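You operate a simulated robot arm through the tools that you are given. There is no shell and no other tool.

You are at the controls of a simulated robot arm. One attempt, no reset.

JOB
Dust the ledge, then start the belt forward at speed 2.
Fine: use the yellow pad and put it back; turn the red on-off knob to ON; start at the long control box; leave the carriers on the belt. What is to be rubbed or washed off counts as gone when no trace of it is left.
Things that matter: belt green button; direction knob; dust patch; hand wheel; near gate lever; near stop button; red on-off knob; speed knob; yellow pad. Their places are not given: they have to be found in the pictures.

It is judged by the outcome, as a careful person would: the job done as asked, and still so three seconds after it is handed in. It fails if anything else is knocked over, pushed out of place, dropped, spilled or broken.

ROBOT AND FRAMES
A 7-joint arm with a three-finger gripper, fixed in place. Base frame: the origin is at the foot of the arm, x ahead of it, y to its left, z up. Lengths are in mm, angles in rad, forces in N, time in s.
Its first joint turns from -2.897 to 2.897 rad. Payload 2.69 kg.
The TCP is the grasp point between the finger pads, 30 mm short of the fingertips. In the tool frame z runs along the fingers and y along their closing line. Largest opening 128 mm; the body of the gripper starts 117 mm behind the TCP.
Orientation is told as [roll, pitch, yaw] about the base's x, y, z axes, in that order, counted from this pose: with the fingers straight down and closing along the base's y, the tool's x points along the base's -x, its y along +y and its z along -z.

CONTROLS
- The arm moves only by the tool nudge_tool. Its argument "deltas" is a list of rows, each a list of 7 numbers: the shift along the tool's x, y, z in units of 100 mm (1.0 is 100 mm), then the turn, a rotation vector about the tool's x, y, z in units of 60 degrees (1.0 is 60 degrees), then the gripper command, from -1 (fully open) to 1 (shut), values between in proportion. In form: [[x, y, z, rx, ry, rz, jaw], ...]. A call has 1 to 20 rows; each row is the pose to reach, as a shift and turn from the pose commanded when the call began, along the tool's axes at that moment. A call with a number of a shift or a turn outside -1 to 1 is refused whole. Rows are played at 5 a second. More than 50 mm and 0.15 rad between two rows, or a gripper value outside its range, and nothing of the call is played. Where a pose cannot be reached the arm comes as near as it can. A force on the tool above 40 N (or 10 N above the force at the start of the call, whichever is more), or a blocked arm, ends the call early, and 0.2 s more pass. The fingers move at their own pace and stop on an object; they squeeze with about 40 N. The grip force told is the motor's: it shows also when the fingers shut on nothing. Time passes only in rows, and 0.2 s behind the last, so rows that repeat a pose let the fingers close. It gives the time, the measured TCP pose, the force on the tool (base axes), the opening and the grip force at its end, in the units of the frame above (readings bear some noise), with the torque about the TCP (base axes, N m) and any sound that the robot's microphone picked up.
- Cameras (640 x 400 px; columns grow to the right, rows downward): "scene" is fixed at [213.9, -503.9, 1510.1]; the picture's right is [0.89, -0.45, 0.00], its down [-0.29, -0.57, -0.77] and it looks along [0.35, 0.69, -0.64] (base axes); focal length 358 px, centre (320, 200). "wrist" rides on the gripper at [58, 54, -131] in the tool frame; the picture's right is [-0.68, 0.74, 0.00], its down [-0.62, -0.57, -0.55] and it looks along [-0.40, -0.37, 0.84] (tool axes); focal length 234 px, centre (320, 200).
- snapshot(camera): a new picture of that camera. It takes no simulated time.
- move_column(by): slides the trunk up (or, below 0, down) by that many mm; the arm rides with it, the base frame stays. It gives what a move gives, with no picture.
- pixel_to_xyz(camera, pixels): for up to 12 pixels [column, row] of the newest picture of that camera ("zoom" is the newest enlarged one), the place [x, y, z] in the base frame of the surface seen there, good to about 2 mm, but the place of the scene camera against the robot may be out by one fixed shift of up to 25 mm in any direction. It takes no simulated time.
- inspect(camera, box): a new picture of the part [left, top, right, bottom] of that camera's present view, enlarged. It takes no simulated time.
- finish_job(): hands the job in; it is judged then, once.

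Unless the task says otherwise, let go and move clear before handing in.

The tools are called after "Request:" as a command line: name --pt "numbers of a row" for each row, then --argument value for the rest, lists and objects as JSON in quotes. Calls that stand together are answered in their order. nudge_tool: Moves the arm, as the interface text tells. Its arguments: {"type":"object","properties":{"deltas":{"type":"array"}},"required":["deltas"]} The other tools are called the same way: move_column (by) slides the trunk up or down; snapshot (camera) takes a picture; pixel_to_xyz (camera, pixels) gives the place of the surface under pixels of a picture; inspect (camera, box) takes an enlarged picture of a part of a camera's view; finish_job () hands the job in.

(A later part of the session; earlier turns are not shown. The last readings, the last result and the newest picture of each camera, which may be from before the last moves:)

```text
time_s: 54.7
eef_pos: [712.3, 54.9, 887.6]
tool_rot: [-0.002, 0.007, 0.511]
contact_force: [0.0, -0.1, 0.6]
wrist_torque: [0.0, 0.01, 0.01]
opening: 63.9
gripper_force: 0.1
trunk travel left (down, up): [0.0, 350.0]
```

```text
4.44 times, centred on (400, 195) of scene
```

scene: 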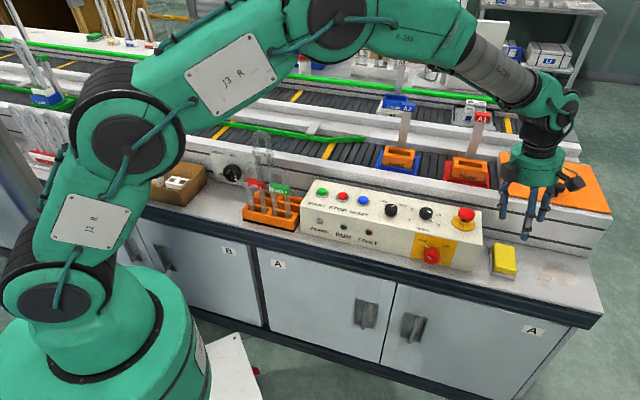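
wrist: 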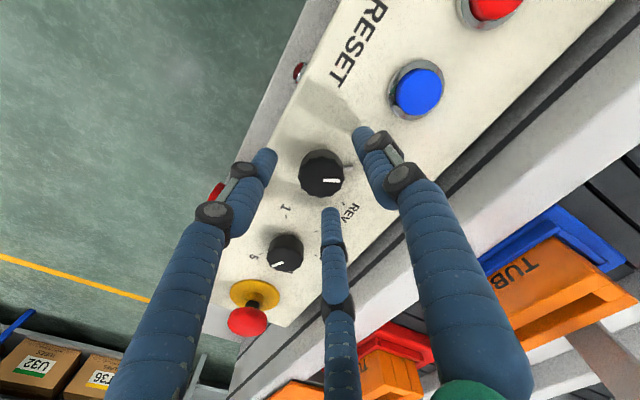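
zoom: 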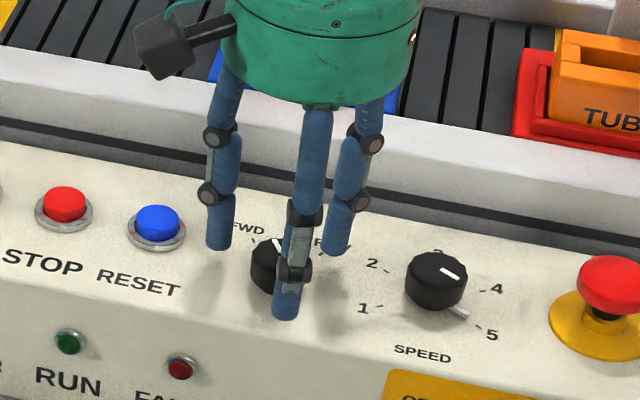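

On release the knob's pointer moved a bit further (snapped) toward FWD. I'll rise and verify its position.

Request:
nudge_tool --pt "0 0 -0.3 0 0 0 0.0" --pt "0 0 -0.7 0 0 0 0.0" --pt "0 0 -1.0 0 0 0 0.5" --pt "0 0 -1.0 0 0 0 1.0" --pt "0 0 -1.0 0 0 0 1.0"

Request:
inspect --camera "wrist" --box '[240, 60, 440, 200]'

Request:
inspect --camera "scene" --box '[360, 180, 460, 240]'

```text
time_s: 55.9
eef_pos: [711.4, 54.2, 987.9]
tool_rot: [-0.003, 0.009, 0.511]
contact_force: [0.2, 1.3, 0.3]
wrist_torque: [-0.01, 0.01, -0.03]
opening: 2.1
gripper_force: 31.5
trunk travel left (down, up): [0.0, 350.0]
```

```text
2.86 times, centred on (340, 130) of wrist
```

zoom: 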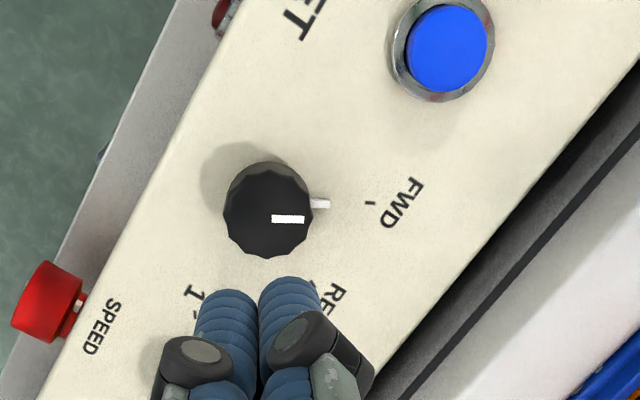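

```text
6.40 times, centred on (410, 210) of scene
```

zoom: 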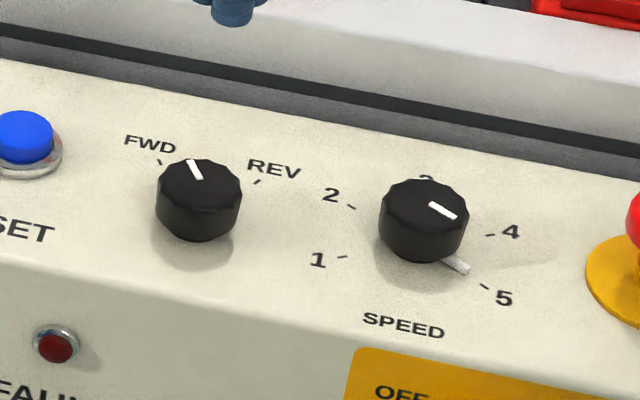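

The direction tab now points exactly at FWD. Next the speed knob: I'll check the posts of the carriers for clearance, then centre over it at yaw 15°.

Request:
snapshot --camera "scene"

Request:
pixel_to_xyz --camera "scene" --pixels '[[405, 125], [398, 104], [405, 140], [480, 118], [470, 145], [400, 158], [466, 168]]'

```text
taken
```

scene: 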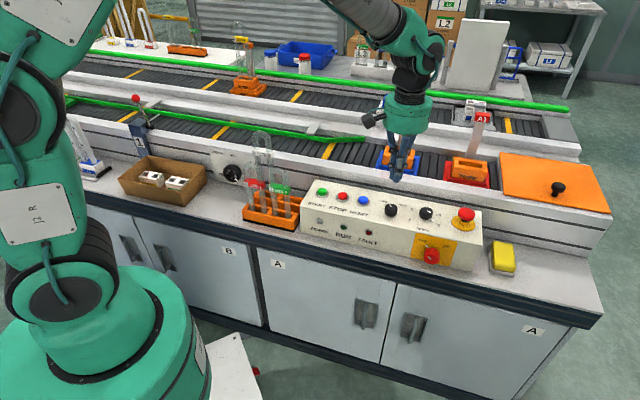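

```text
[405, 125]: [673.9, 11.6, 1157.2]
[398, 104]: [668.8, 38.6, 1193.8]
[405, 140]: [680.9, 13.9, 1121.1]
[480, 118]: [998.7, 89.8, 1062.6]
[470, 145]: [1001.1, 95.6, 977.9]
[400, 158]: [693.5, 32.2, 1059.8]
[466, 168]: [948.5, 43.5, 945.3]
```

Posts are far behind (v≈785), no risk. Moving over the speed knob (787.5, 2.4) at yaw 15°.

Request:
nudge_tool --pt "-0.2 -0.4 0 0 0 0.12 1" --pt "-0.409 -0.825 0 0 0 0.238 0.5" --pt "-0.409 -0.825 0.3 0 0 0.238 0" --pt "-0.409 -0.825 0.58 0 0 0.238 0" --pt "-0.409 -0.825 0.58 0 0 0.238 0"

Request:
inspect --camera "wrist" --box '[240, 80, 400, 230]'

Request:
pixel_to_xyz --camera "wrist" --pixels '[[319, 156], [320, 150], [330, 150], [310, 150], [320, 165], [320, 140]]'

```text
time_s: 57.1
eef_pos: [788.3, 1.2, 929.1]
tool_rot: [-0.003, 0.007, 0.261]
contact_force: [-0.3, 0.3, 0.3]
wrist_torque: [0.02, 0.01, 0.0]
opening: 64.1
gripper_force: 0.0
trunk travel left (down, up): [0.0, 350.0]
```

```text
2.67 times, centred on (320, 155) of wrist
```

zoom: 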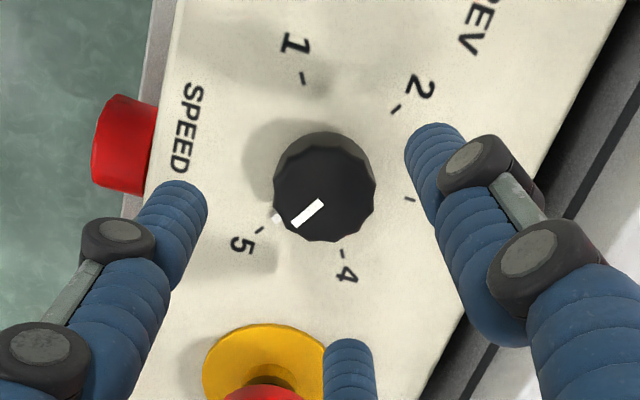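

```text
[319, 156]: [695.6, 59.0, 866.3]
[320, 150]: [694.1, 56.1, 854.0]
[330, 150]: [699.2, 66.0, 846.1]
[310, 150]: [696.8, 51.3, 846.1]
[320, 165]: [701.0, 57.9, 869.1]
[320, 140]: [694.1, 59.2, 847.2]
```

Let me measure the knob centre in this zoom.

Request:
pixel_to_xyz --camera "zoom" --pixels '[[324, 193], [285, 193], [365, 193], [324, 160], [324, 232], [303, 77], [397, 110], [410, 200], [343, 253], [261, 230]]'

```text
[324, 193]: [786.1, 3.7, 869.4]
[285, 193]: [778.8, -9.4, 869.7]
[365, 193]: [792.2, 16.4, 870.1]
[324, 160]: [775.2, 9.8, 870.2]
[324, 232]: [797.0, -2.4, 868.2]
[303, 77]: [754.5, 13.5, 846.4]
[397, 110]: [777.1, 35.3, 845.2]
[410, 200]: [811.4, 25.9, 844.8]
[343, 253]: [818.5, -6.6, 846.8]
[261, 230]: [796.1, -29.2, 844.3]
```

Knob centre ≈(786.4, 3.4); I shift 2–3 mm and descend 42 mm around it.

Request:
nudge_tool --pt "0.013 0.026 0.2 0 0 0 0" --pt "0.013 0.026 0.42 0 0 0 0" --pt "0.013 0.026 0.42 0 0 0 0"

Request:
nudge_tool --pt "0 0 0 0 0 0 0.2" --pt "0 0 0 0 0 0 0.4" --pt "0 0 0 0 0 0 0.5" --pt "0 0 0 0 0 0 0.55" --pt "0 0 0 0 0 0 0.55"

Request:
inspect --camera "wrist" --box '[240, 80, 400, 230]'

```text
time_s: 57.9
eef_pos: [786.2, 3.8, 887.5]
tool_rot: [-0.003, 0.007, 0.261]
contact_force: [-0.1, -1.0, 0.1]
wrist_torque: [0.03, -0.02, -0.03]
opening: 63.9
gripper_force: 0.0
trunk travel left (down, up): [0.0, 350.0]
```

```text
time_s: 59.1
eef_pos: [785.8, 3.2, 888.4]
tool_rot: [-0.003, 0.006, 0.261]
contact_force: [9.7, -3.4, -0.5]
wrist_torque: [-0.08, -0.32, 0.02]
opening: 35.7
gripper_force: 4.7
trunk travel left (down, up): [0.0, 350.0]
```

```text
2.67 times, centred on (320, 155) of wrist
```

zoom: 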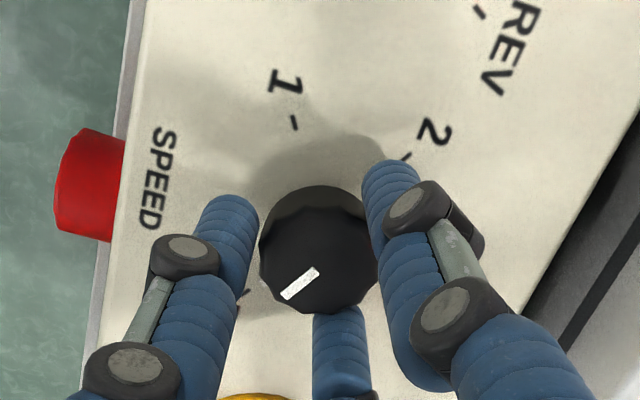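

One finger (lower, towards -15°) touches first: the side load (9.7, -3.4) shows the knob is ≈2 mm further that way, matching my first fit (787.5, 2.4). I'll shift by 2 mm and then squeeze.

Request:
nudge_tool --pt "-0.009 -0.005 0 0 0 0 0.5" --pt "-0.018 -0.01 0 0 0 0 0.5" --pt "-0.018 -0.01 0 0 0 0 0.55" --pt "-0.018 -0.01 0 0 0 0 0.65" --pt "-0.018 -0.01 0 0 0 0 0.65"

```text
time_s: 60.3
eef_pos: [787.8, 2.7, 887.4]
tool_rot: [-0.003, 0.004, 0.262]
contact_force: [8.5, -3.1, -1.3]
wrist_torque: [-0.04, -0.29, 0.04]
opening: 32.9
gripper_force: 7.7
trunk travel left (down, up): [0.0, 350.0]
```

Still 9 N along the same direction; shifting another 1.7 mm.

Request:
nudge_tool --pt "-0.008 -0.005 0 0 0 0 0.65" --pt "-0.0145 -0.009 0 0 0 0 0.65" --pt "-0.0145 -0.009 0 0 0 0 0.7" --pt "-0.0145 -0.009 0 0 0 0 0.75" --pt "-0.0145 -0.009 0 0 0 0 0.75"

Request:
inspect --camera "wrist" --box '[240, 80, 400, 230]'

```text
time_s: 61.5
eef_pos: [788.2, 1.4, 887.6]
tool_rot: [-0.003, 0.007, 0.262]
contact_force: [-11.4, -6.4, 5.8]
wrist_torque: [-0.21, 0.49, 0.01]
opening: 32.1
gripper_force: 44.5
trunk travel left (down, up): [0.0, 350.0]
```

```text
2.67 times, centred on (320, 155) of wrist
```

zoom: 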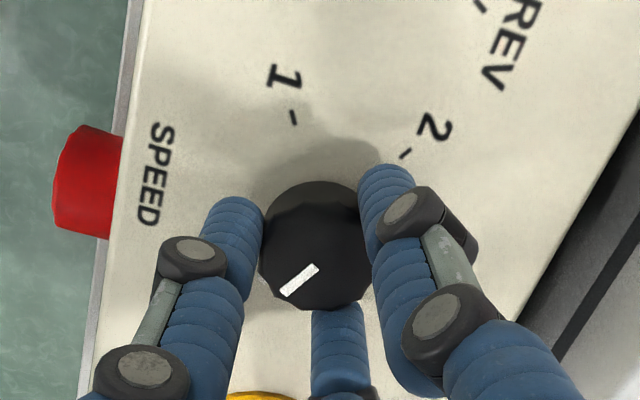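

Now firmly gripped (44 N, opening 32.1) with a 13 N side load; I'll relieve it by 1 mm and then turn 45° counter-clockwise (5 → 4).

Request:
nudge_tool --pt "0.01 -0.003 0 0 0 0 0.75" --pt "0.01 -0.003 0 0 0 0 0.75"

Request:
nudge_tool --pt "0 0 0 0 0 -0.08 0.75" --pt "0 0 0 0 0 -0.16 0.75" --pt "0 0 0 0 0 -0.24 0.75" --pt "0 0 0 0 0 -0.33 0.75" --pt "0 0 0 0 0 -0.33 0.75"

```text
time_s: 62.1
eef_pos: [788.3, 3.8, 886.3]
tool_rot: [-0.004, 0.005, 0.263]
contact_force: [-4.0, -2.4, -0.7]
wrist_torque: [-0.02, -0.13, 0.0]
opening: 32.3
gripper_force: 45.1
trunk travel left (down, up): [0.0, 350.0]
```

```text
time_s: 63.3
eef_pos: [787.4, 3.5, 886.8]
tool_rot: [0.0, 0.007, 0.606]
contact_force: [-4.9, -0.4, -6.0]
wrist_torque: [-0.02, 0.21, -0.01]
opening: 32.1
gripper_force: 44.9
trunk travel left (down, up): [0.0, 350.0]
```

Forces stay small. Continuing the turn by 40° more in two parts.

Request:
nudge_tool --pt "0 0 0 0 0 -0.08 0.75" --pt "0 0 0 0 0 -0.16 0.75" --pt "0 0 0 0 0 -0.24 0.75" --pt "0 0 0 0 0 -0.33 0.75" --pt "0 0 0 0 0 -0.33 0.75"

Request:
inspect --camera "wrist" --box '[240, 80, 400, 230]'

```text
time_s: 64.5
eef_pos: [788.6, 3.0, 885.9]
tool_rot: [0.002, 0.006, 0.952]
contact_force: [-9.4, -3.2, -7.1]
wrist_torque: [-0.03, 0.31, 0.02]
opening: 32.0
gripper_force: 44.7
trunk travel left (down, up): [0.0, 350.0]
```

```text
2.67 times, centred on (320, 155) of wrist
```

zoom: 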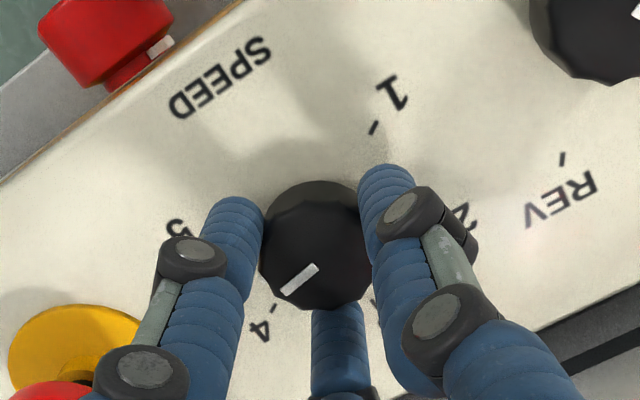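

The pointer is moving with the gripper (now between 5 and 4). I'll relieve the small side load and continue in steps.

Request:
nudge_tool --pt "0.007 0.005 0.005 0 0 -0.08 0.75" --pt "0.007 0.005 0.005 0 0 -0.16 0.75" --pt "0.007 0.005 0.005 0 0 -0.24 0.75" --pt "0.007 0.005 0.005 0 0 -0.33 0.75" --pt "0.007 0.005 0.005 0 0 -0.33 0.75"

Request:
nudge_tool --pt "0.0 0.0 0.0 0 0 -0.08 0.75" --pt "0.0 0.0 0.0 0 0 -0.16 0.75" --pt "0.0 0.0 0.0 0 0 -0.24 0.75" --pt "0.0 0.0 0.0 0 0 -0.33 0.75" --pt "0.0 0.0 0.0 0 0 -0.33 0.75"

Request:
inspect --camera "wrist" --box '[240, 80, 400, 230]'

```text
time_s: 65.7
eef_pos: [787.8, 2.3, 887.1]
tool_rot: [0.001, 0.006, 1.298]
contact_force: [6.9, -2.1, 0.4]
wrist_torque: [0.03, -0.32, 0.0]
opening: 32.3
gripper_force: 44.7
trunk travel left (down, up): [0.0, 350.0]
```

```text
time_s: 66.9
eef_pos: [788.9, 2.4, 886.7]
tool_rot: [0.003, 0.006, 1.644]
contact_force: [9.5, -2.2, 6.4]
wrist_torque: [-0.05, -0.28, 0.0]
opening: 32.2
gripper_force: 44.5
trunk travel left (down, up): [0.0, 350.0]
```

```text
2.67 times, centred on (320, 155) of wrist
```

zoom: 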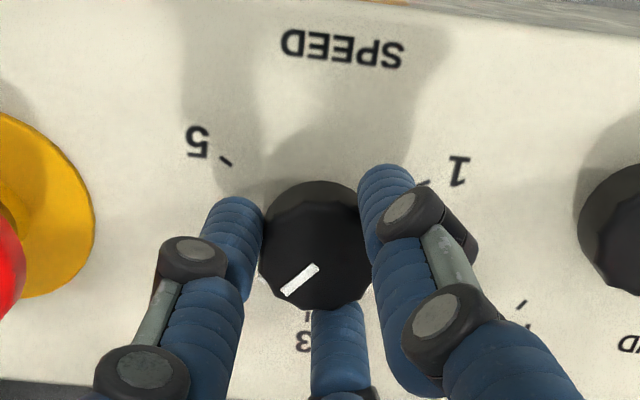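

80° done without trouble. Two more 20° steps bring it to position 3.

Request:
nudge_tool --pt "0.002 -0.008 -0.004 0 0 -0.08 0.75" --pt "0.002 -0.008 -0.004 0 0 -0.16 0.75" --pt "0.002 -0.008 -0.004 0 0 -0.24 0.75" --pt "0.002 -0.008 -0.004 0 0 -0.33 0.75" --pt "0.002 -0.008 -0.004 0 0 -0.33 0.75"

Request:
nudge_tool --pt "0.0 0.0 0.0 0 0 -0.08 0.75" --pt "0.0 0.0 0.0 0 0 -0.16 0.75" --pt "0.0 0.0 0.0 0 0 -0.24 0.75" --pt "0.0 0.0 0.0 0 0 -0.33 0.75" --pt "0.0 0.0 0.0 0 0 -0.33 0.75"

Request:
inspect --camera "wrist" --box '[240, 80, 400, 230]'

```text
time_s: 68.1
eef_pos: [787.4, 2.8, 886.7]
tool_rot: [0.008, 0.002, 1.989]
contact_force: [-3.8, -0.6, 7.1]
wrist_torque: [0.03, 0.22, -0.01]
opening: 32.5
gripper_force: 45.0
trunk travel left (down, up): [0.0, 350.0]
```

```text
time_s: 69.3
eef_pos: [787.7, 1.6, 887.3]
tool_rot: [0.008, 0.002, 2.336]
contact_force: [-4.0, 5.0, 5.6]
wrist_torque: [0.22, 0.11, 0.02]
opening: 32.1
gripper_force: 44.7
trunk travel left (down, up): [0.0, 350.0]
```

```text
2.67 times, centred on (320, 155) of wrist
```

zoom: 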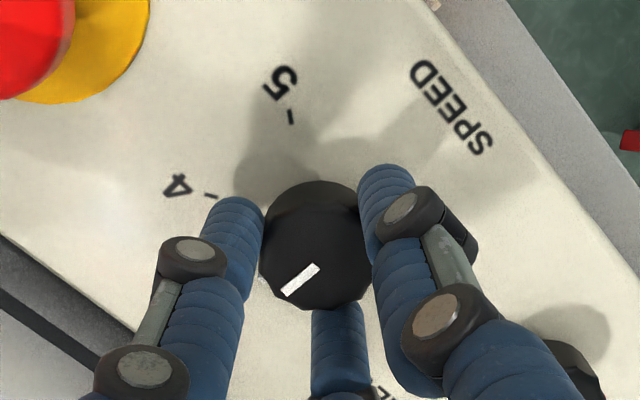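

The knob should now be at 3. I'll open and check, then rise 40 mm to turn the tool back for a second grip.

Request:
nudge_tool --pt "0 0 0 0 0 0 0.4" --pt "0 0 0 0 0 0 0.0" --pt "0 0 0 0 0 0 0.0" --pt "0 0 -0.2 0 0 0 0.0" --pt "0 0 -0.45 0 0 0 0.0" --pt "0 0 -0.45 0 0 0 0.0"

Request:
inspect --camera "wrist" --box '[240, 80, 400, 230]'

Request:
inspect --camera "scene" --box '[360, 180, 460, 240]'

```text
time_s: 70.7
eef_pos: [788.6, 2.7, 933.3]
tool_rot: [0.006, -0.001, 2.336]
contact_force: [-0.2, -0.1, -0.3]
wrist_torque: [-0.03, 0.01, -0.06]
opening: 64.1
gripper_force: 0.0
trunk travel left (down, up): [0.0, 350.0]
```

```text
2.67 times, centred on (320, 155) of wrist
```

zoom: 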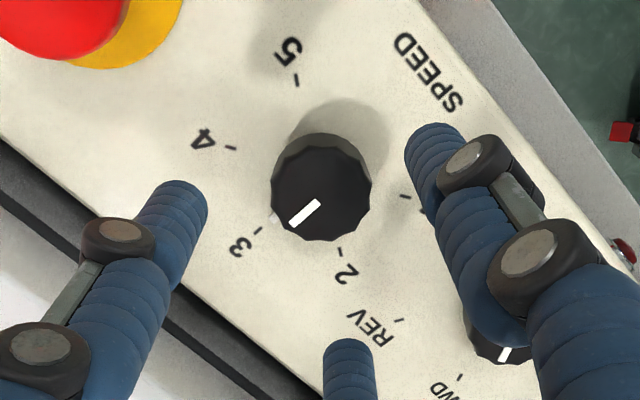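

```text
6.40 times, centred on (410, 210) of scene
```

zoom: 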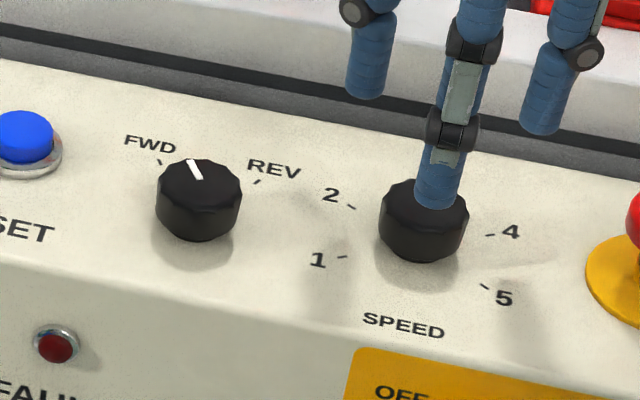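

Pointer is exactly at 3. Turning the tool back to yaw ≈15° at this height for the last 60°.

Request:
nudge_tool --pt "0 0 0 0 0 0.14 0" --pt "0 0 0 0 0 0.28 0" --pt "0 0 0 0 0 0.42 0" --pt "0 0 0 0 0 0.56 0" --pt "0 0 0 0 0 0.7 0" --pt "0 0 0 0 0 0.84 0" --pt "0 0 0 0 0 0.98 0"

Request:
nudge_tool --pt "0 0 0 0 0 0.14 0" --pt "0 0 0 0 0 0.28 0" --pt "0 0 0 0 0 0.42 0" --pt "0 0 0 0 0 0.56 0" --pt "0 0 0 0 0 0.7 0" --pt "0 0 0 0 0 0.84 0" --pt "0 0 0 0 0 0.98 0" --pt "0 0 0 0 0 0.99 0" --pt "0 0 0 0 0 0.99 0"

```text
time_s: 72.3
eef_pos: [787.8, 3.0, 933.4]
tool_rot: [0.003, 0.007, 1.308]
contact_force: [-0.2, 1.0, -0.5]
wrist_torque: [0.02, 0.01, -0.03]
opening: 64.1
gripper_force: 0.0
trunk travel left (down, up): [0.0, 350.0]
```

```text
time_s: 74.3
eef_pos: [788.3, 2.1, 932.3]
tool_rot: [-0.005, 0.006, 0.27]
contact_force: [0.7, -0.3, -0.3]
wrist_torque: [-0.02, -0.04, -0.01]
opening: 64.0
gripper_force: 0.0
trunk travel left (down, up): [0.0, 350.0]
```

Back at yaw 15.5° and centred. Descending 45 mm and closing lightly.

Request:
nudge_tool --pt "0 0 0.22 0 0 0 0" --pt "0 0 0.45 0 0 0 0" --pt "0 0 0.45 0 0 0 0.2" --pt "0 0 0.45 0 0 0 0.4" --pt "0 0 0.45 0 0 0 0.55" --pt "0 0 0.45 0 0 0 0.6"

```text
time_s: 75.7
eef_pos: [788.5, 2.8, 887.8]
tool_rot: [-0.003, 0.006, 0.272]
contact_force: [-5.2, -3.5, -0.7]
wrist_torque: [-0.13, 0.23, 0.0]
opening: 32.4
gripper_force: 45.2
trunk travel left (down, up): [0.0, 350.0]
```

Good grip with only 6 N side load. Turning 60° in three parts towards 2.

Request:
nudge_tool --pt "0.004 0.0 0.0 0 0 -0.08 0.75" --pt "0.004 0.0 0.0 0 0 -0.16 0.75" --pt "0.004 0.0 0.0 0 0 -0.24 0.75" --pt "0.004 0.0 0.0 0 0 -0.33 0.75" --pt "0.004 0.0 0.0 0 0 -0.33 0.75"

Request:
nudge_tool --pt "0.0 0.0 0.0 0 0 -0.08 0.75" --pt "0.0 0.0 0.0 0 0 -0.16 0.75" --pt "0.0 0.0 0.0 0 0 -0.24 0.75" --pt "0.0 0.0 0.0 0 0 -0.33 0.75" --pt "0.0 0.0 0.0 0 0 -0.33 0.75"

Request:
nudge_tool --pt "0.0 0.0 0.0 0 0 -0.08 0.75" --pt "0.0 0.0 0.0 0 0 -0.16 0.75" --pt "0.0 0.0 0.0 0 0 -0.24 0.75" --pt "0.0 0.0 0.0 0 0 -0.33 0.75" --pt "0.0 0.0 0.0 0 0 -0.33 0.75"

Request:
inspect --camera "wrist" --box '[240, 80, 400, 230]'

```text
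time_s: 76.9
eef_pos: [787.9, 2.7, 887.3]
tool_rot: [0.0, 0.007, 0.619]
contact_force: [-3.9, -2.6, -6.4]
wrist_torque: [-0.02, 0.12, 0.02]
opening: 32.2
gripper_force: 44.8
trunk travel left (down, up): [0.0, 350.0]
```

```text
time_s: 78.1
eef_pos: [787.3, 1.2, 887.5]
tool_rot: [0.0, 0.007, 0.963]
contact_force: [-11.2, 5.5, 1.0]
wrist_torque: [0.27, 0.48, 0.01]
opening: 32.2
gripper_force: 44.5
trunk travel left (down, up): [0.0, 350.0]
```

```text
time_s: 79.3
eef_pos: [788.6, 2.3, 888.2]
tool_rot: [0.003, 0.008, 1.31]
contact_force: [-6.7, 7.9, -2.4]
wrist_torque: [0.26, 0.2, -0.01]
opening: 32.0
gripper_force: 45.2
trunk travel left (down, up): [0.0, 350.0]
```

```text
2.67 times, centred on (320, 155) of wrist
```

zoom: 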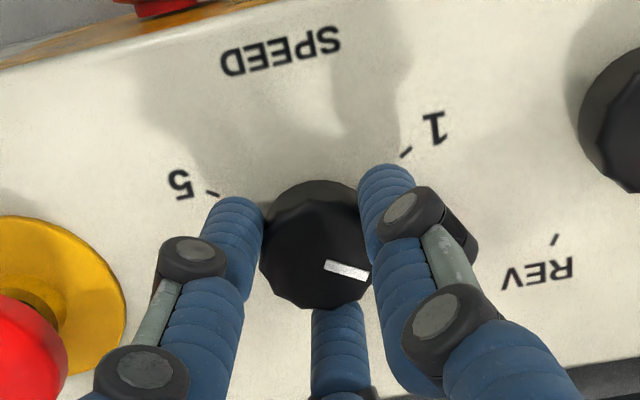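

The pointer now faces the direction of 2. Opening and rising to verify.

Request:
nudge_tool --pt "0 0 0 0 0 0 0.4" --pt "0 0 0 0 0 0 0.0" --pt "0 0 0 0 0 0 0.0" --pt "0 0 -0.3 0 0 0 0.0" --pt "0 0 -0.7 0 0 0 0.0" --pt "0 0 -1.0 0 0 0 0.5" --pt "0 0 -1.0 0 0 0 1" --pt "0 0 -1.0 0 0 0 1"

Request:
snapshot --camera "wrist"

Request:
inspect --camera "wrist" --box '[240, 60, 440, 200]'

Request:
inspect --camera "scene" --box '[360, 180, 500, 280]'

```text
time_s: 81.1
eef_pos: [788.0, 1.7, 986.1]
tool_rot: [0.004, 0.008, 1.309]
contact_force: [-0.6, -0.1, -1.2]
wrist_torque: [-0.01, 0.0, 0.03]
opening: 1.9
gripper_force: 32.0
trunk travel left (down, up): [0.0, 350.0]
```

```text
taken
```

wrist: 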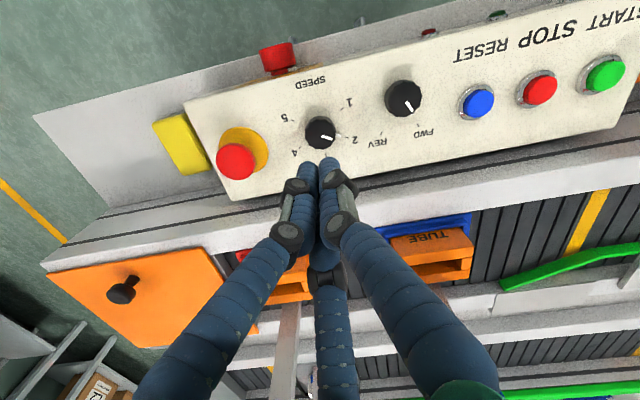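

```text
2.86 times, centred on (340, 130) of wrist
```

zoom: 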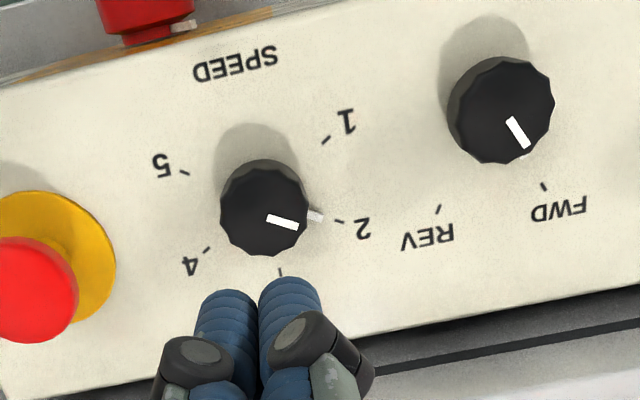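

```text
4.00 times, centred on (430, 230) of scene
```

zoom: 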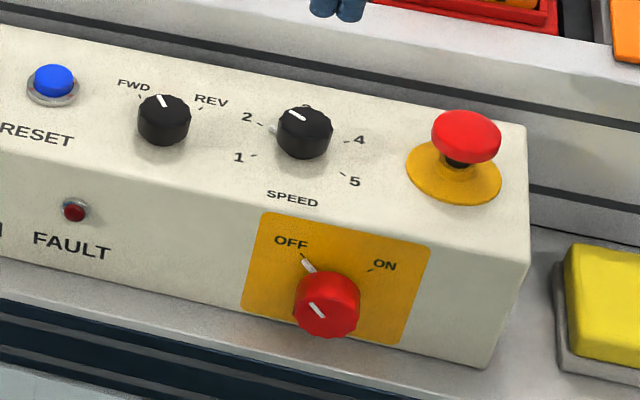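

Direction = FWD and speed = 2 are confirmed. Now the red knob on the front face: measure the face plane, knob and ticks from the scene camera (offset ≈(+12,+12,-23)).

Request:
pixel_to_xyz --camera "zoom" --pixels '[[270, 220], [425, 250], [400, 340], [250, 305], [325, 310], [305, 255], [370, 270], [325, 275], [300, 310], [358, 300], [320, 330], [480, 350]]'

Request:
pixel_to_xyz --camera "wrist" --pixels '[[278, 60], [266, 52], [290, 46], [275, 72], [282, 70], [240, 155], [330, 60], [420, 70]]'

```text
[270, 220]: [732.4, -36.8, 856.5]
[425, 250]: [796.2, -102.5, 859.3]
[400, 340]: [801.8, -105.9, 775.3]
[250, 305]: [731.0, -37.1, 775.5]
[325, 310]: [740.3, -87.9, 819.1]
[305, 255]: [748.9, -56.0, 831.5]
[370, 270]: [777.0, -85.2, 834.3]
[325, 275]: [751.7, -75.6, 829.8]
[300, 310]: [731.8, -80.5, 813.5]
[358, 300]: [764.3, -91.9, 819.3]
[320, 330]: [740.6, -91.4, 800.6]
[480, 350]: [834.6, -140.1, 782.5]
```

```text
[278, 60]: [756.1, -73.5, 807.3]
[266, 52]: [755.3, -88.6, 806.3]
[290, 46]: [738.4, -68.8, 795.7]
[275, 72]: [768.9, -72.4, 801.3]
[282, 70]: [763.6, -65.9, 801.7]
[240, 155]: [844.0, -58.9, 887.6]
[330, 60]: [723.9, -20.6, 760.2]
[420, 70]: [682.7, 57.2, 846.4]
```

The face is a vertical plane at constant v. I'll calibrate the scene camera's offset with the speed dial's tick marks, which I know from the wrist camera.

Request:
inspect --camera "scene" --box '[360, 180, 460, 240]'

Request:
pixel_to_xyz --camera "zoom" --pixels '[[342, 257], [350, 207], [490, 235], [485, 287], [160, 162], [258, 182]]'

Request:
inspect --camera "wrist" --box '[230, 20, 350, 110]'

Request:
pixel_to_xyz --camera "zoom" --pixels '[[240, 120], [170, 130], [310, 110], [250, 170], [260, 215], [300, 190], [200, 200], [400, 180], [420, 140], [160, 240], [150, 200], [240, 60]]'

```text
6.40 times, centred on (410, 210) of scene
```

zoom: 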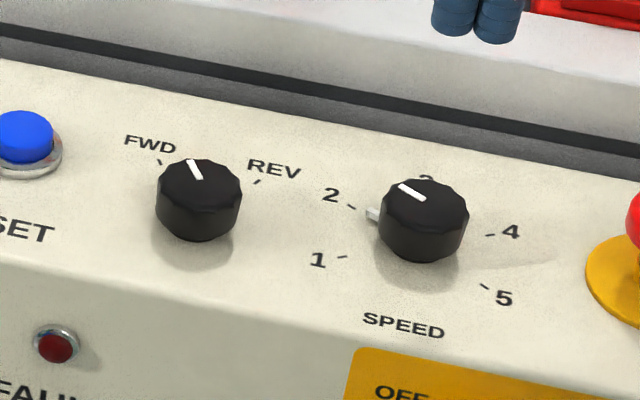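

```text
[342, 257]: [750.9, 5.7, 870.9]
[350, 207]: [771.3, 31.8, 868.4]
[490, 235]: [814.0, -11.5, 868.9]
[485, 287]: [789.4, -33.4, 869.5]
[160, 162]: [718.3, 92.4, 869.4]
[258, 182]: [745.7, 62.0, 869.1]
```

```text
4.44 times, centred on (290, 65) of wrist
```

zoom: 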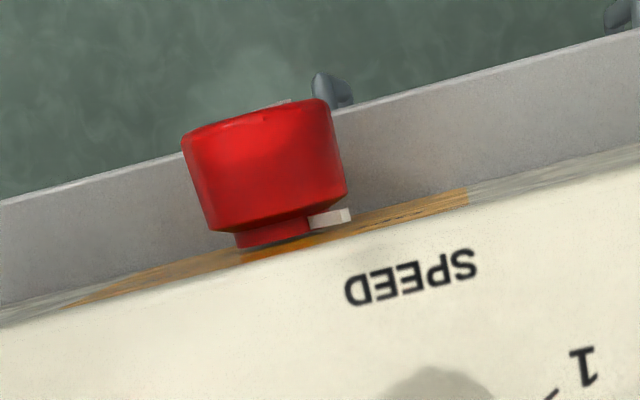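

```text
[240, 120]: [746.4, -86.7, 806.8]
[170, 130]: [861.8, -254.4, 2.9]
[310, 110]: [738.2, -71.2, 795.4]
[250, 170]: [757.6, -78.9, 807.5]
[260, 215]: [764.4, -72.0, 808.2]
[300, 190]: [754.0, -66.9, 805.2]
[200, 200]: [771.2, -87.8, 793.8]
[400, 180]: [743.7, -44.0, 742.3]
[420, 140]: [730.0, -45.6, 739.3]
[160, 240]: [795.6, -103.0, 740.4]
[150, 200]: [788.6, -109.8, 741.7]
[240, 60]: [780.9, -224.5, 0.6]
```

Calibrated: scene offset ≈(+6, +5, -23); the front face is at v≈498.7, and the red knob's axis is at u≈590, z≈789.5, its cap from v≈466 to 488. I must grip it horizontally from the front; let me check what stands in front of the bench there.

Request:
snapshot --camera "scene"

Request:
pixel_to_xyz --camera "scene" --pixels '[[225, 370], [240, 345], [255, 371], [200, 390], [180, 300], [150, 290], [330, 370], [320, 300], [100, 290], [60, 390]]'

```text
taken
```

scene: 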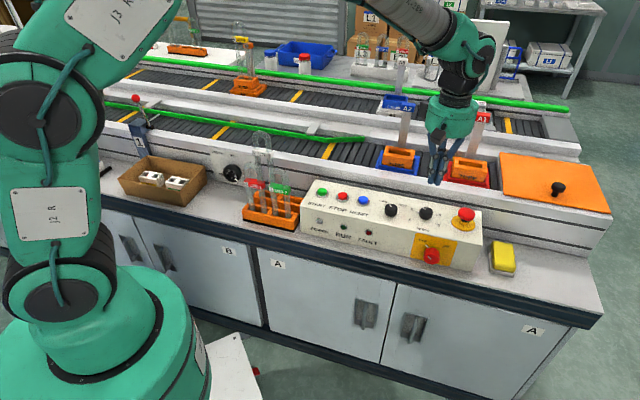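

```text
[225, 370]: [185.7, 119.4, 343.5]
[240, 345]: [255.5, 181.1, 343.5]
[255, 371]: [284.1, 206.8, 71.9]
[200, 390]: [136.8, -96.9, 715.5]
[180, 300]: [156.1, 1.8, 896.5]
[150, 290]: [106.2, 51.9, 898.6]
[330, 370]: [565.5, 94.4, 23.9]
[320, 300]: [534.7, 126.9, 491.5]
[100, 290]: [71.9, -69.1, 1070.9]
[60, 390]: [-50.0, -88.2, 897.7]
```

Space in front is free. I'll retreat to the front of the bench, with the tool at yaw 60°, before tilting it horizontal.

Request:
nudge_tool --pt "0.3 0.11 -0.1 0 0 0 1" --pt "0.7 0.26 -0.2 0 0 0 1" --pt "0.955 0.355 -0.3 0 0 0 1"

Request:
nudge_tool --pt "0.4 0.15 0 0 0 0.1 1" --pt "0.8 0.3 0 0 0 0.2 1" --pt "0.955 0.355 0 0 0 0.25 1" --pt "0.955 0.355 0 0 0 0.25 1"

Request:
nudge_tool --pt "0 0 0 0.032 -0.12 0 1" --pt "0 0 0 0.065 -0.2415 0 1" --pt "0 0 0 0.097 -0.362 0 1" --pt "0 0 0 0.129 -0.483 0 1" --pt "0 0 0 0.162 -0.604 0 1" --pt "0 0 0 0.194 -0.7245 0 1" --pt "0 0 0 0.194 -0.7245 0 1"

```text
time_s: 81.9
eef_pos: [729.9, -80.4, 1019.1]
tool_rot: [0.004, 0.008, 1.309]
contact_force: [0.1, -0.7, 0.1]
wrist_torque: [-0.08, 0.04, -0.01]
opening: 1.9
gripper_force: 31.1
trunk travel left (down, up): [0.0, 350.0]
```

```text
time_s: 82.9
eef_pos: [668.8, -163.6, 1019.4]
tool_rot: [0.002, 0.007, 1.045]
contact_force: [0.1, -0.8, 0.0]
wrist_torque: [0.01, 0.0, -0.01]
opening: 1.9
gripper_force: 31.3
trunk travel left (down, up): [0.0, 350.0]
```

```text
time_s: 84.5
eef_pos: [670.6, -163.8, 1019.7]
tool_rot: [-0.252, -0.747, 1.147]
contact_force: [-0.2, -0.3, -0.5]
wrist_torque: [0.03, 0.0, 0.05]
opening: 2.4
gripper_force: 31.9
trunk travel left (down, up): [0.0, 350.0]
```

Tilted 45° towards the panel as intended. Tilting the other 45°.

Request:
nudge_tool --pt "0 0 0 0.032 -0.12 0 1" --pt "0 0 0 0.065 -0.2415 0 1" --pt "0 0 0 0.097 -0.362 0 1" --pt "0 0 0 0.129 -0.483 0 1" --pt "0 0 0 0.162 -0.604 0 1" --pt "0 0 0 0.194 -0.7245 0 1" --pt "0 0 0 0.194 -0.7245 0 1"

Request:
snapshot --camera "scene"

Request:
snapshot --camera "wrist"

```text
time_s: 86.1
eef_pos: [671.2, -164.0, 1019.2]
tool_rot: [-1.551, -1.308, 2.335]
contact_force: [-0.1, -0.4, 0.0]
wrist_torque: [0.01, -0.01, 0.02]
opening: 2.5
gripper_force: 31.6
trunk travel left (down, up): [0.0, 350.0]
```

```text
taken
```

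scene: 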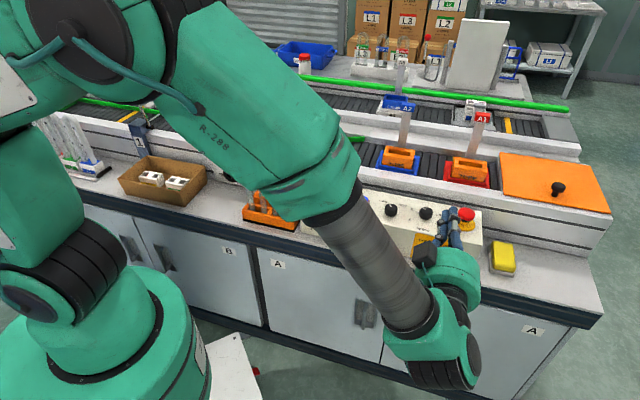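

```text
taken
```

wrist: 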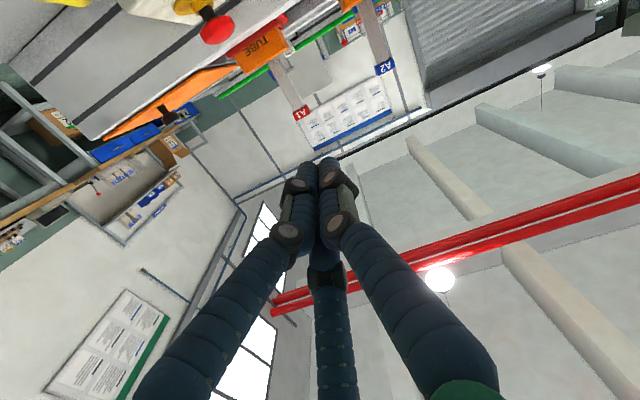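

The tool is horizontal, pointing at the panel (tool z ≈ +v), with the arm clear of the bench. Now I descend to the knob's height in steps.

Request:
nudge_tool --pt "0.32 0.087 0 0 0 0 1" --pt "0.64 0.173 0 0 0 0 1" --pt "0.966 0.26 0 0 0 0 1" --pt "0.966 0.26 0 0 0 0 1"

Request:
nudge_tool --pt "0.32 0.087 0 0 0 0 1" --pt "0.64 0.173 0 0 0 0 1" --pt "0.966 0.26 0 0 0 0 1" --pt "0.966 0.26 0 0 0 0 1"

Request:
snapshot --camera "scene"

Request:
snapshot --camera "wrist"

```text
time_s: 87.1
eef_pos: [670.2, -162.9, 919.0]
tool_rot: [-1.544, -1.308, 2.332]
contact_force: [0.4, -0.1, 0.4]
wrist_torque: [-0.01, -0.02, 0.0]
opening: 2.0
gripper_force: 31.3
trunk travel left (down, up): [0.0, 350.0]
```

```text
time_s: 88.1
eef_pos: [669.0, -165.2, 818.1]
tool_rot: [-1.545, -1.31, 2.329]
contact_force: [-0.1, 0.1, 0.4]
wrist_torque: [0.0, -0.02, -0.01]
opening: 2.3
gripper_force: 31.1
trunk travel left (down, up): [0.0, 350.0]
```

```text
taken
```

scene: 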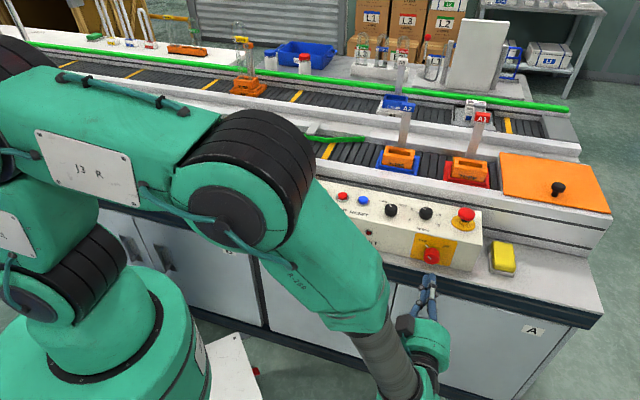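

```text
taken
```

wrist: 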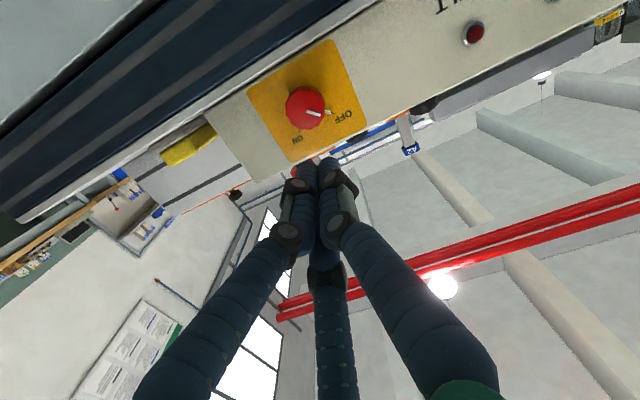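

The wrist camera now sees the red knob at px (305, 108) with its OFF and ON marks. Zooming to measure it exactly.

Request:
inspect --camera "wrist" --box '[240, 50, 380, 170]'

Request:
pixel_to_xyz --camera "wrist" --pixels '[[305, 108], [333, 113], [298, 135], [291, 105], [308, 93], [320, 100], [305, 122], [270, 80], [350, 90], [260, 110]]'

```text
3.33 times, centred on (310, 110) of wrist
```

zoom: 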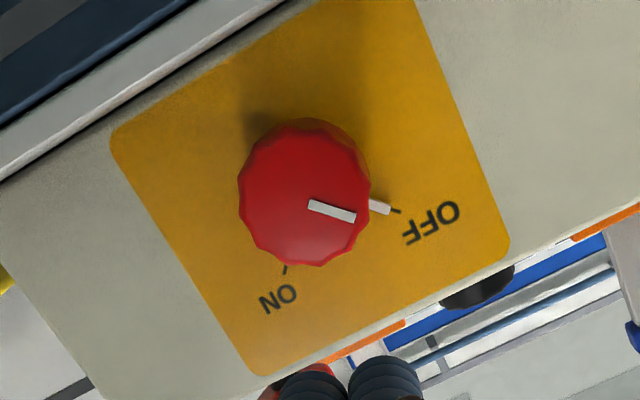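

```text
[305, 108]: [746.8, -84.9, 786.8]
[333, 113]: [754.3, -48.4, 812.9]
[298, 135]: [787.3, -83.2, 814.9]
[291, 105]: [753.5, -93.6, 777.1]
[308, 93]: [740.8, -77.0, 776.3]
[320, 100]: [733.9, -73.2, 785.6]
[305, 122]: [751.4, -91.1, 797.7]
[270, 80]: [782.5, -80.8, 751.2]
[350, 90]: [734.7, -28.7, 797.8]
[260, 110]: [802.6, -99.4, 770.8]
```

Knob axis ≈(u 590, z 788.5), OFF at 135° and ON at 45°, so a 90° clockwise turn. Moving down to its height and forward to v≈410, opening to 56 mm.

Request:
nudge_tool --pt "0.143 0.038 0.15 0 0 0 0.5" --pt "0.286 0.077 0.3 0 0 0 0.125" --pt "0.286 0.077 0.54 0 0 0 0.125" --pt "0.286 0.077 0.54 0 0 0 0.125"

Request:
snapshot --camera "wrist"

Request:
inspect --camera "wrist" --box '[240, 80, 400, 230]'

Request:
inspect --camera "scene" --box '[340, 190, 520, 320]'

```text
time_s: 89.1
eef_pos: [706.7, -125.5, 788.5]
tool_rot: [-1.546, -1.308, 2.333]
contact_force: [-0.3, 0.0, 0.3]
wrist_torque: [-0.02, 0.0, 0.02]
opening: 55.9
gripper_force: 0.0
trunk travel left (down, up): [0.0, 350.0]
```

```text
taken
```

wrist: 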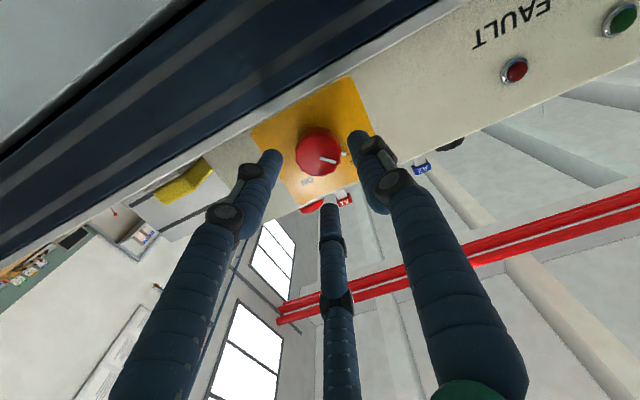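

```text
2.67 times, centred on (320, 155) of wrist
```

zoom: 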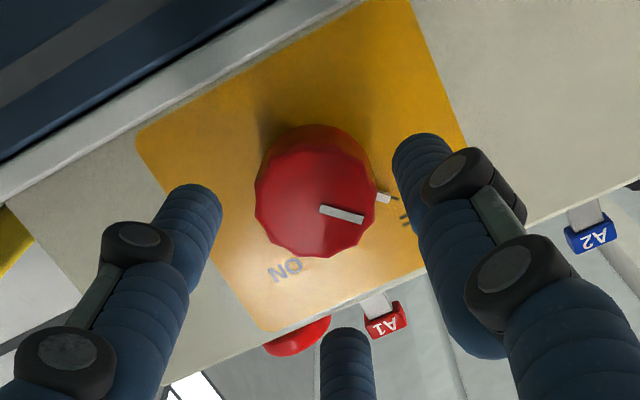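

```text
3.08 times, centred on (430, 255) of scene
```

zoom: 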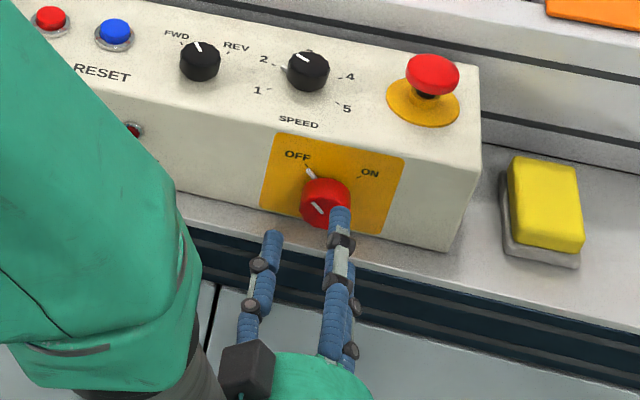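

Centring is within ≈1–2 mm. Advancing 43 mm so the fingers surround the red knob (tips at v≈484, plate at 499).

Request:
nudge_tool --pt "0.003 -0.012 0.15 0 0 0 0.125" --pt "0.003 -0.012 0.3 0 0 0 0.125" --pt "0.003 -0.012 0.43 0 0 0 0.125" --pt "0.003 -0.012 0.43 0 0 0 0.125"

Request:
inspect --camera "wrist" --box '[240, 80, 400, 230]'

Request:
inspect --camera "scene" --box '[340, 190, 520, 320]'

```text
time_s: 90.1
eef_pos: [740.0, -98.1, 788.2]
tool_rot: [-1.544, -1.309, 2.33]
contact_force: [-0.2, 0.1, 1.1]
wrist_torque: [0.04, 0.02, 0.0]
opening: 55.8
gripper_force: 0.1
trunk travel left (down, up): [0.0, 350.0]
```

```text
2.67 times, centred on (320, 155) of wrist
```

zoom: 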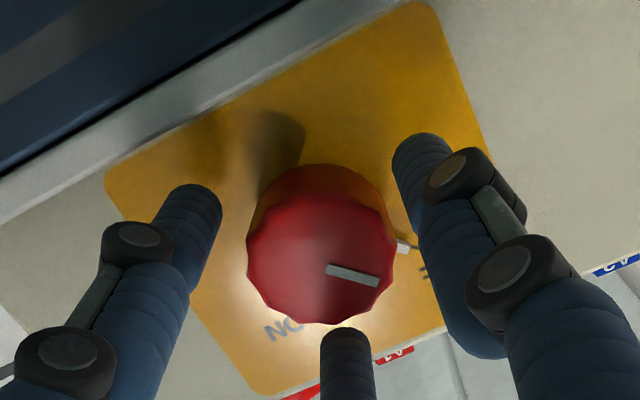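

```text
3.08 times, centred on (430, 255) of scene
```

zoom: 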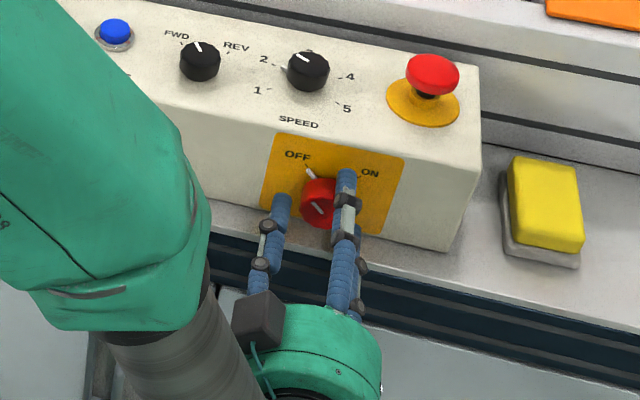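

The knob is between the fingers. Closing lightly to see which finger touches first.

Request:
nudge_tool --pt "0 0 0 0 0 0 0.25" --pt "0 0 0 0 0 0 0.38" --pt "0 0 0 0 0 0 0.45" --pt "0 0 0 0 0 0 0.48" --pt "0 0 0 0 0 0 0.48"

Request:
inspect --camera "wrist" --box '[240, 80, 400, 230]'

```text
time_s: 91.3
eef_pos: [737.1, -95.8, 787.4]
tool_rot: [-1.54, -1.31, 2.327]
contact_force: [-4.7, 3.9, -8.4]
wrist_torque: [-0.12, 0.15, 0.2]
opening: 38.7
gripper_force: 44.9
trunk travel left (down, up): [0.0, 350.0]
```

```text
2.67 times, centred on (320, 155) of wrist
```

zoom: 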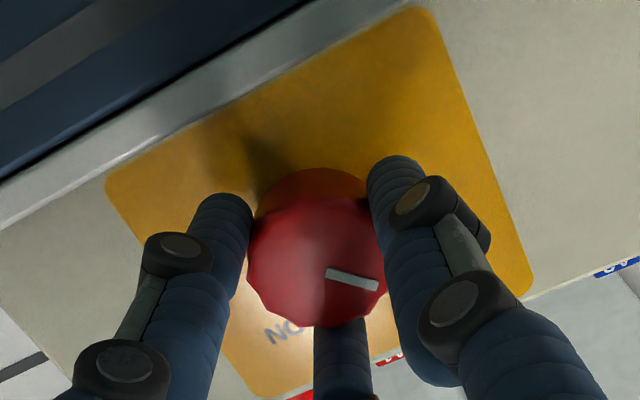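

Gripped firmly (opening 38.7). Relieving the small side load by ≈1 mm and turning clockwise in 20° parts.

Request:
nudge_tool --pt "0.008 0.01 0 0 0 0.0 0.6" --pt "0.008 0.01 0 0 0 0.08 0.6" --pt "0.008 0.01 0 0 0 0.16 0.6" --pt "0.008 0.01 0 0 0 0.24 0.6" --pt "0.008 0.01 0 0 0 0.33 0.6" --pt "0.008 0.01 0 0 0 0.33 0.6"

Request:
inspect --camera "wrist" --box '[240, 80, 400, 230]'

```text
time_s: 92.7
eef_pos: [739.2, -96.7, 787.7]
tool_rot: [1.485, -1.486, -0.7]
contact_force: [-2.1, -7.5, -11.4]
wrist_torque: [-0.34, 0.3, -0.25]
opening: 38.7
gripper_force: 44.8
trunk travel left (down, up): [0.0, 350.0]
```

```text
2.67 times, centred on (320, 155) of wrist
```

zoom: 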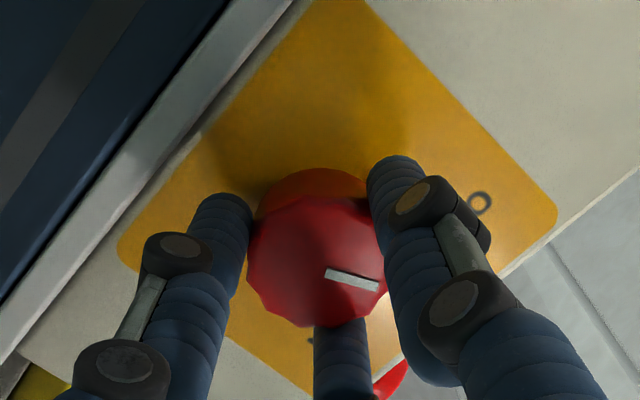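

Knob follows. Next 20° with a small relief downward.

Request:
nudge_tool --pt "0.009 -0.005 -0.007 0 0 0.0 0.6" --pt "0.009 -0.005 -0.007 0 0 0.08 0.6" --pt "0.009 -0.005 -0.007 0 0 0.16 0.6" --pt "0.009 -0.005 -0.007 0 0 0.24 0.6" --pt "0.009 -0.005 -0.007 0 0 0.33 0.6" --pt "0.009 -0.005 -0.007 0 0 0.33 0.6"

Request:
nudge_tool --pt "0 0 0 0 0 0.08 0.6" --pt "0 0 0 0 0 0.16 0.6" --pt "0 0 0 0 0 0.24 0.6" --pt "0 0 0 0 0 0.33 0.6" --pt "0 0 0 0 0 0.33 0.6"

Request:
inspect --camera "wrist" --box '[240, 80, 400, 230]'

```text
time_s: 94.1
eef_pos: [738.7, -96.9, 787.7]
tool_rot: [1.555, -1.141, -0.769]
contact_force: [-1.5, 13.2, 4.4]
wrist_torque: [0.14, -0.2, 0.44]
opening: 38.4
gripper_force: 45.2
trunk travel left (down, up): [0.0, 350.0]
```

```text
time_s: 95.3
eef_pos: [738.6, -96.3, 787.0]
tool_rot: [1.559, -0.796, -0.779]
contact_force: [5.6, 16.3, 4.0]
wrist_torque: [0.09, 0.01, 0.24]
opening: 38.7
gripper_force: 45.2
trunk travel left (down, up): [0.0, 350.0]
```

```text
2.67 times, centred on (320, 155) of wrist
```

zoom: 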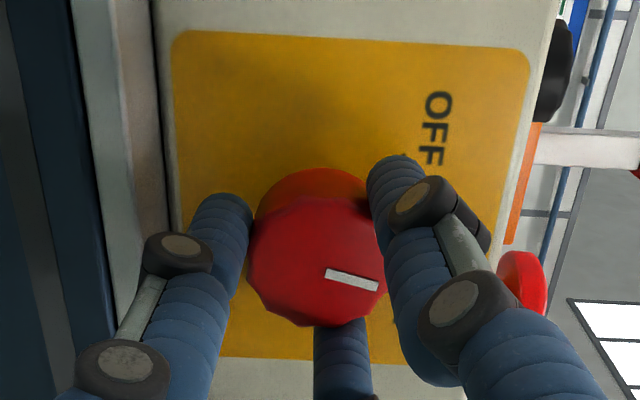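

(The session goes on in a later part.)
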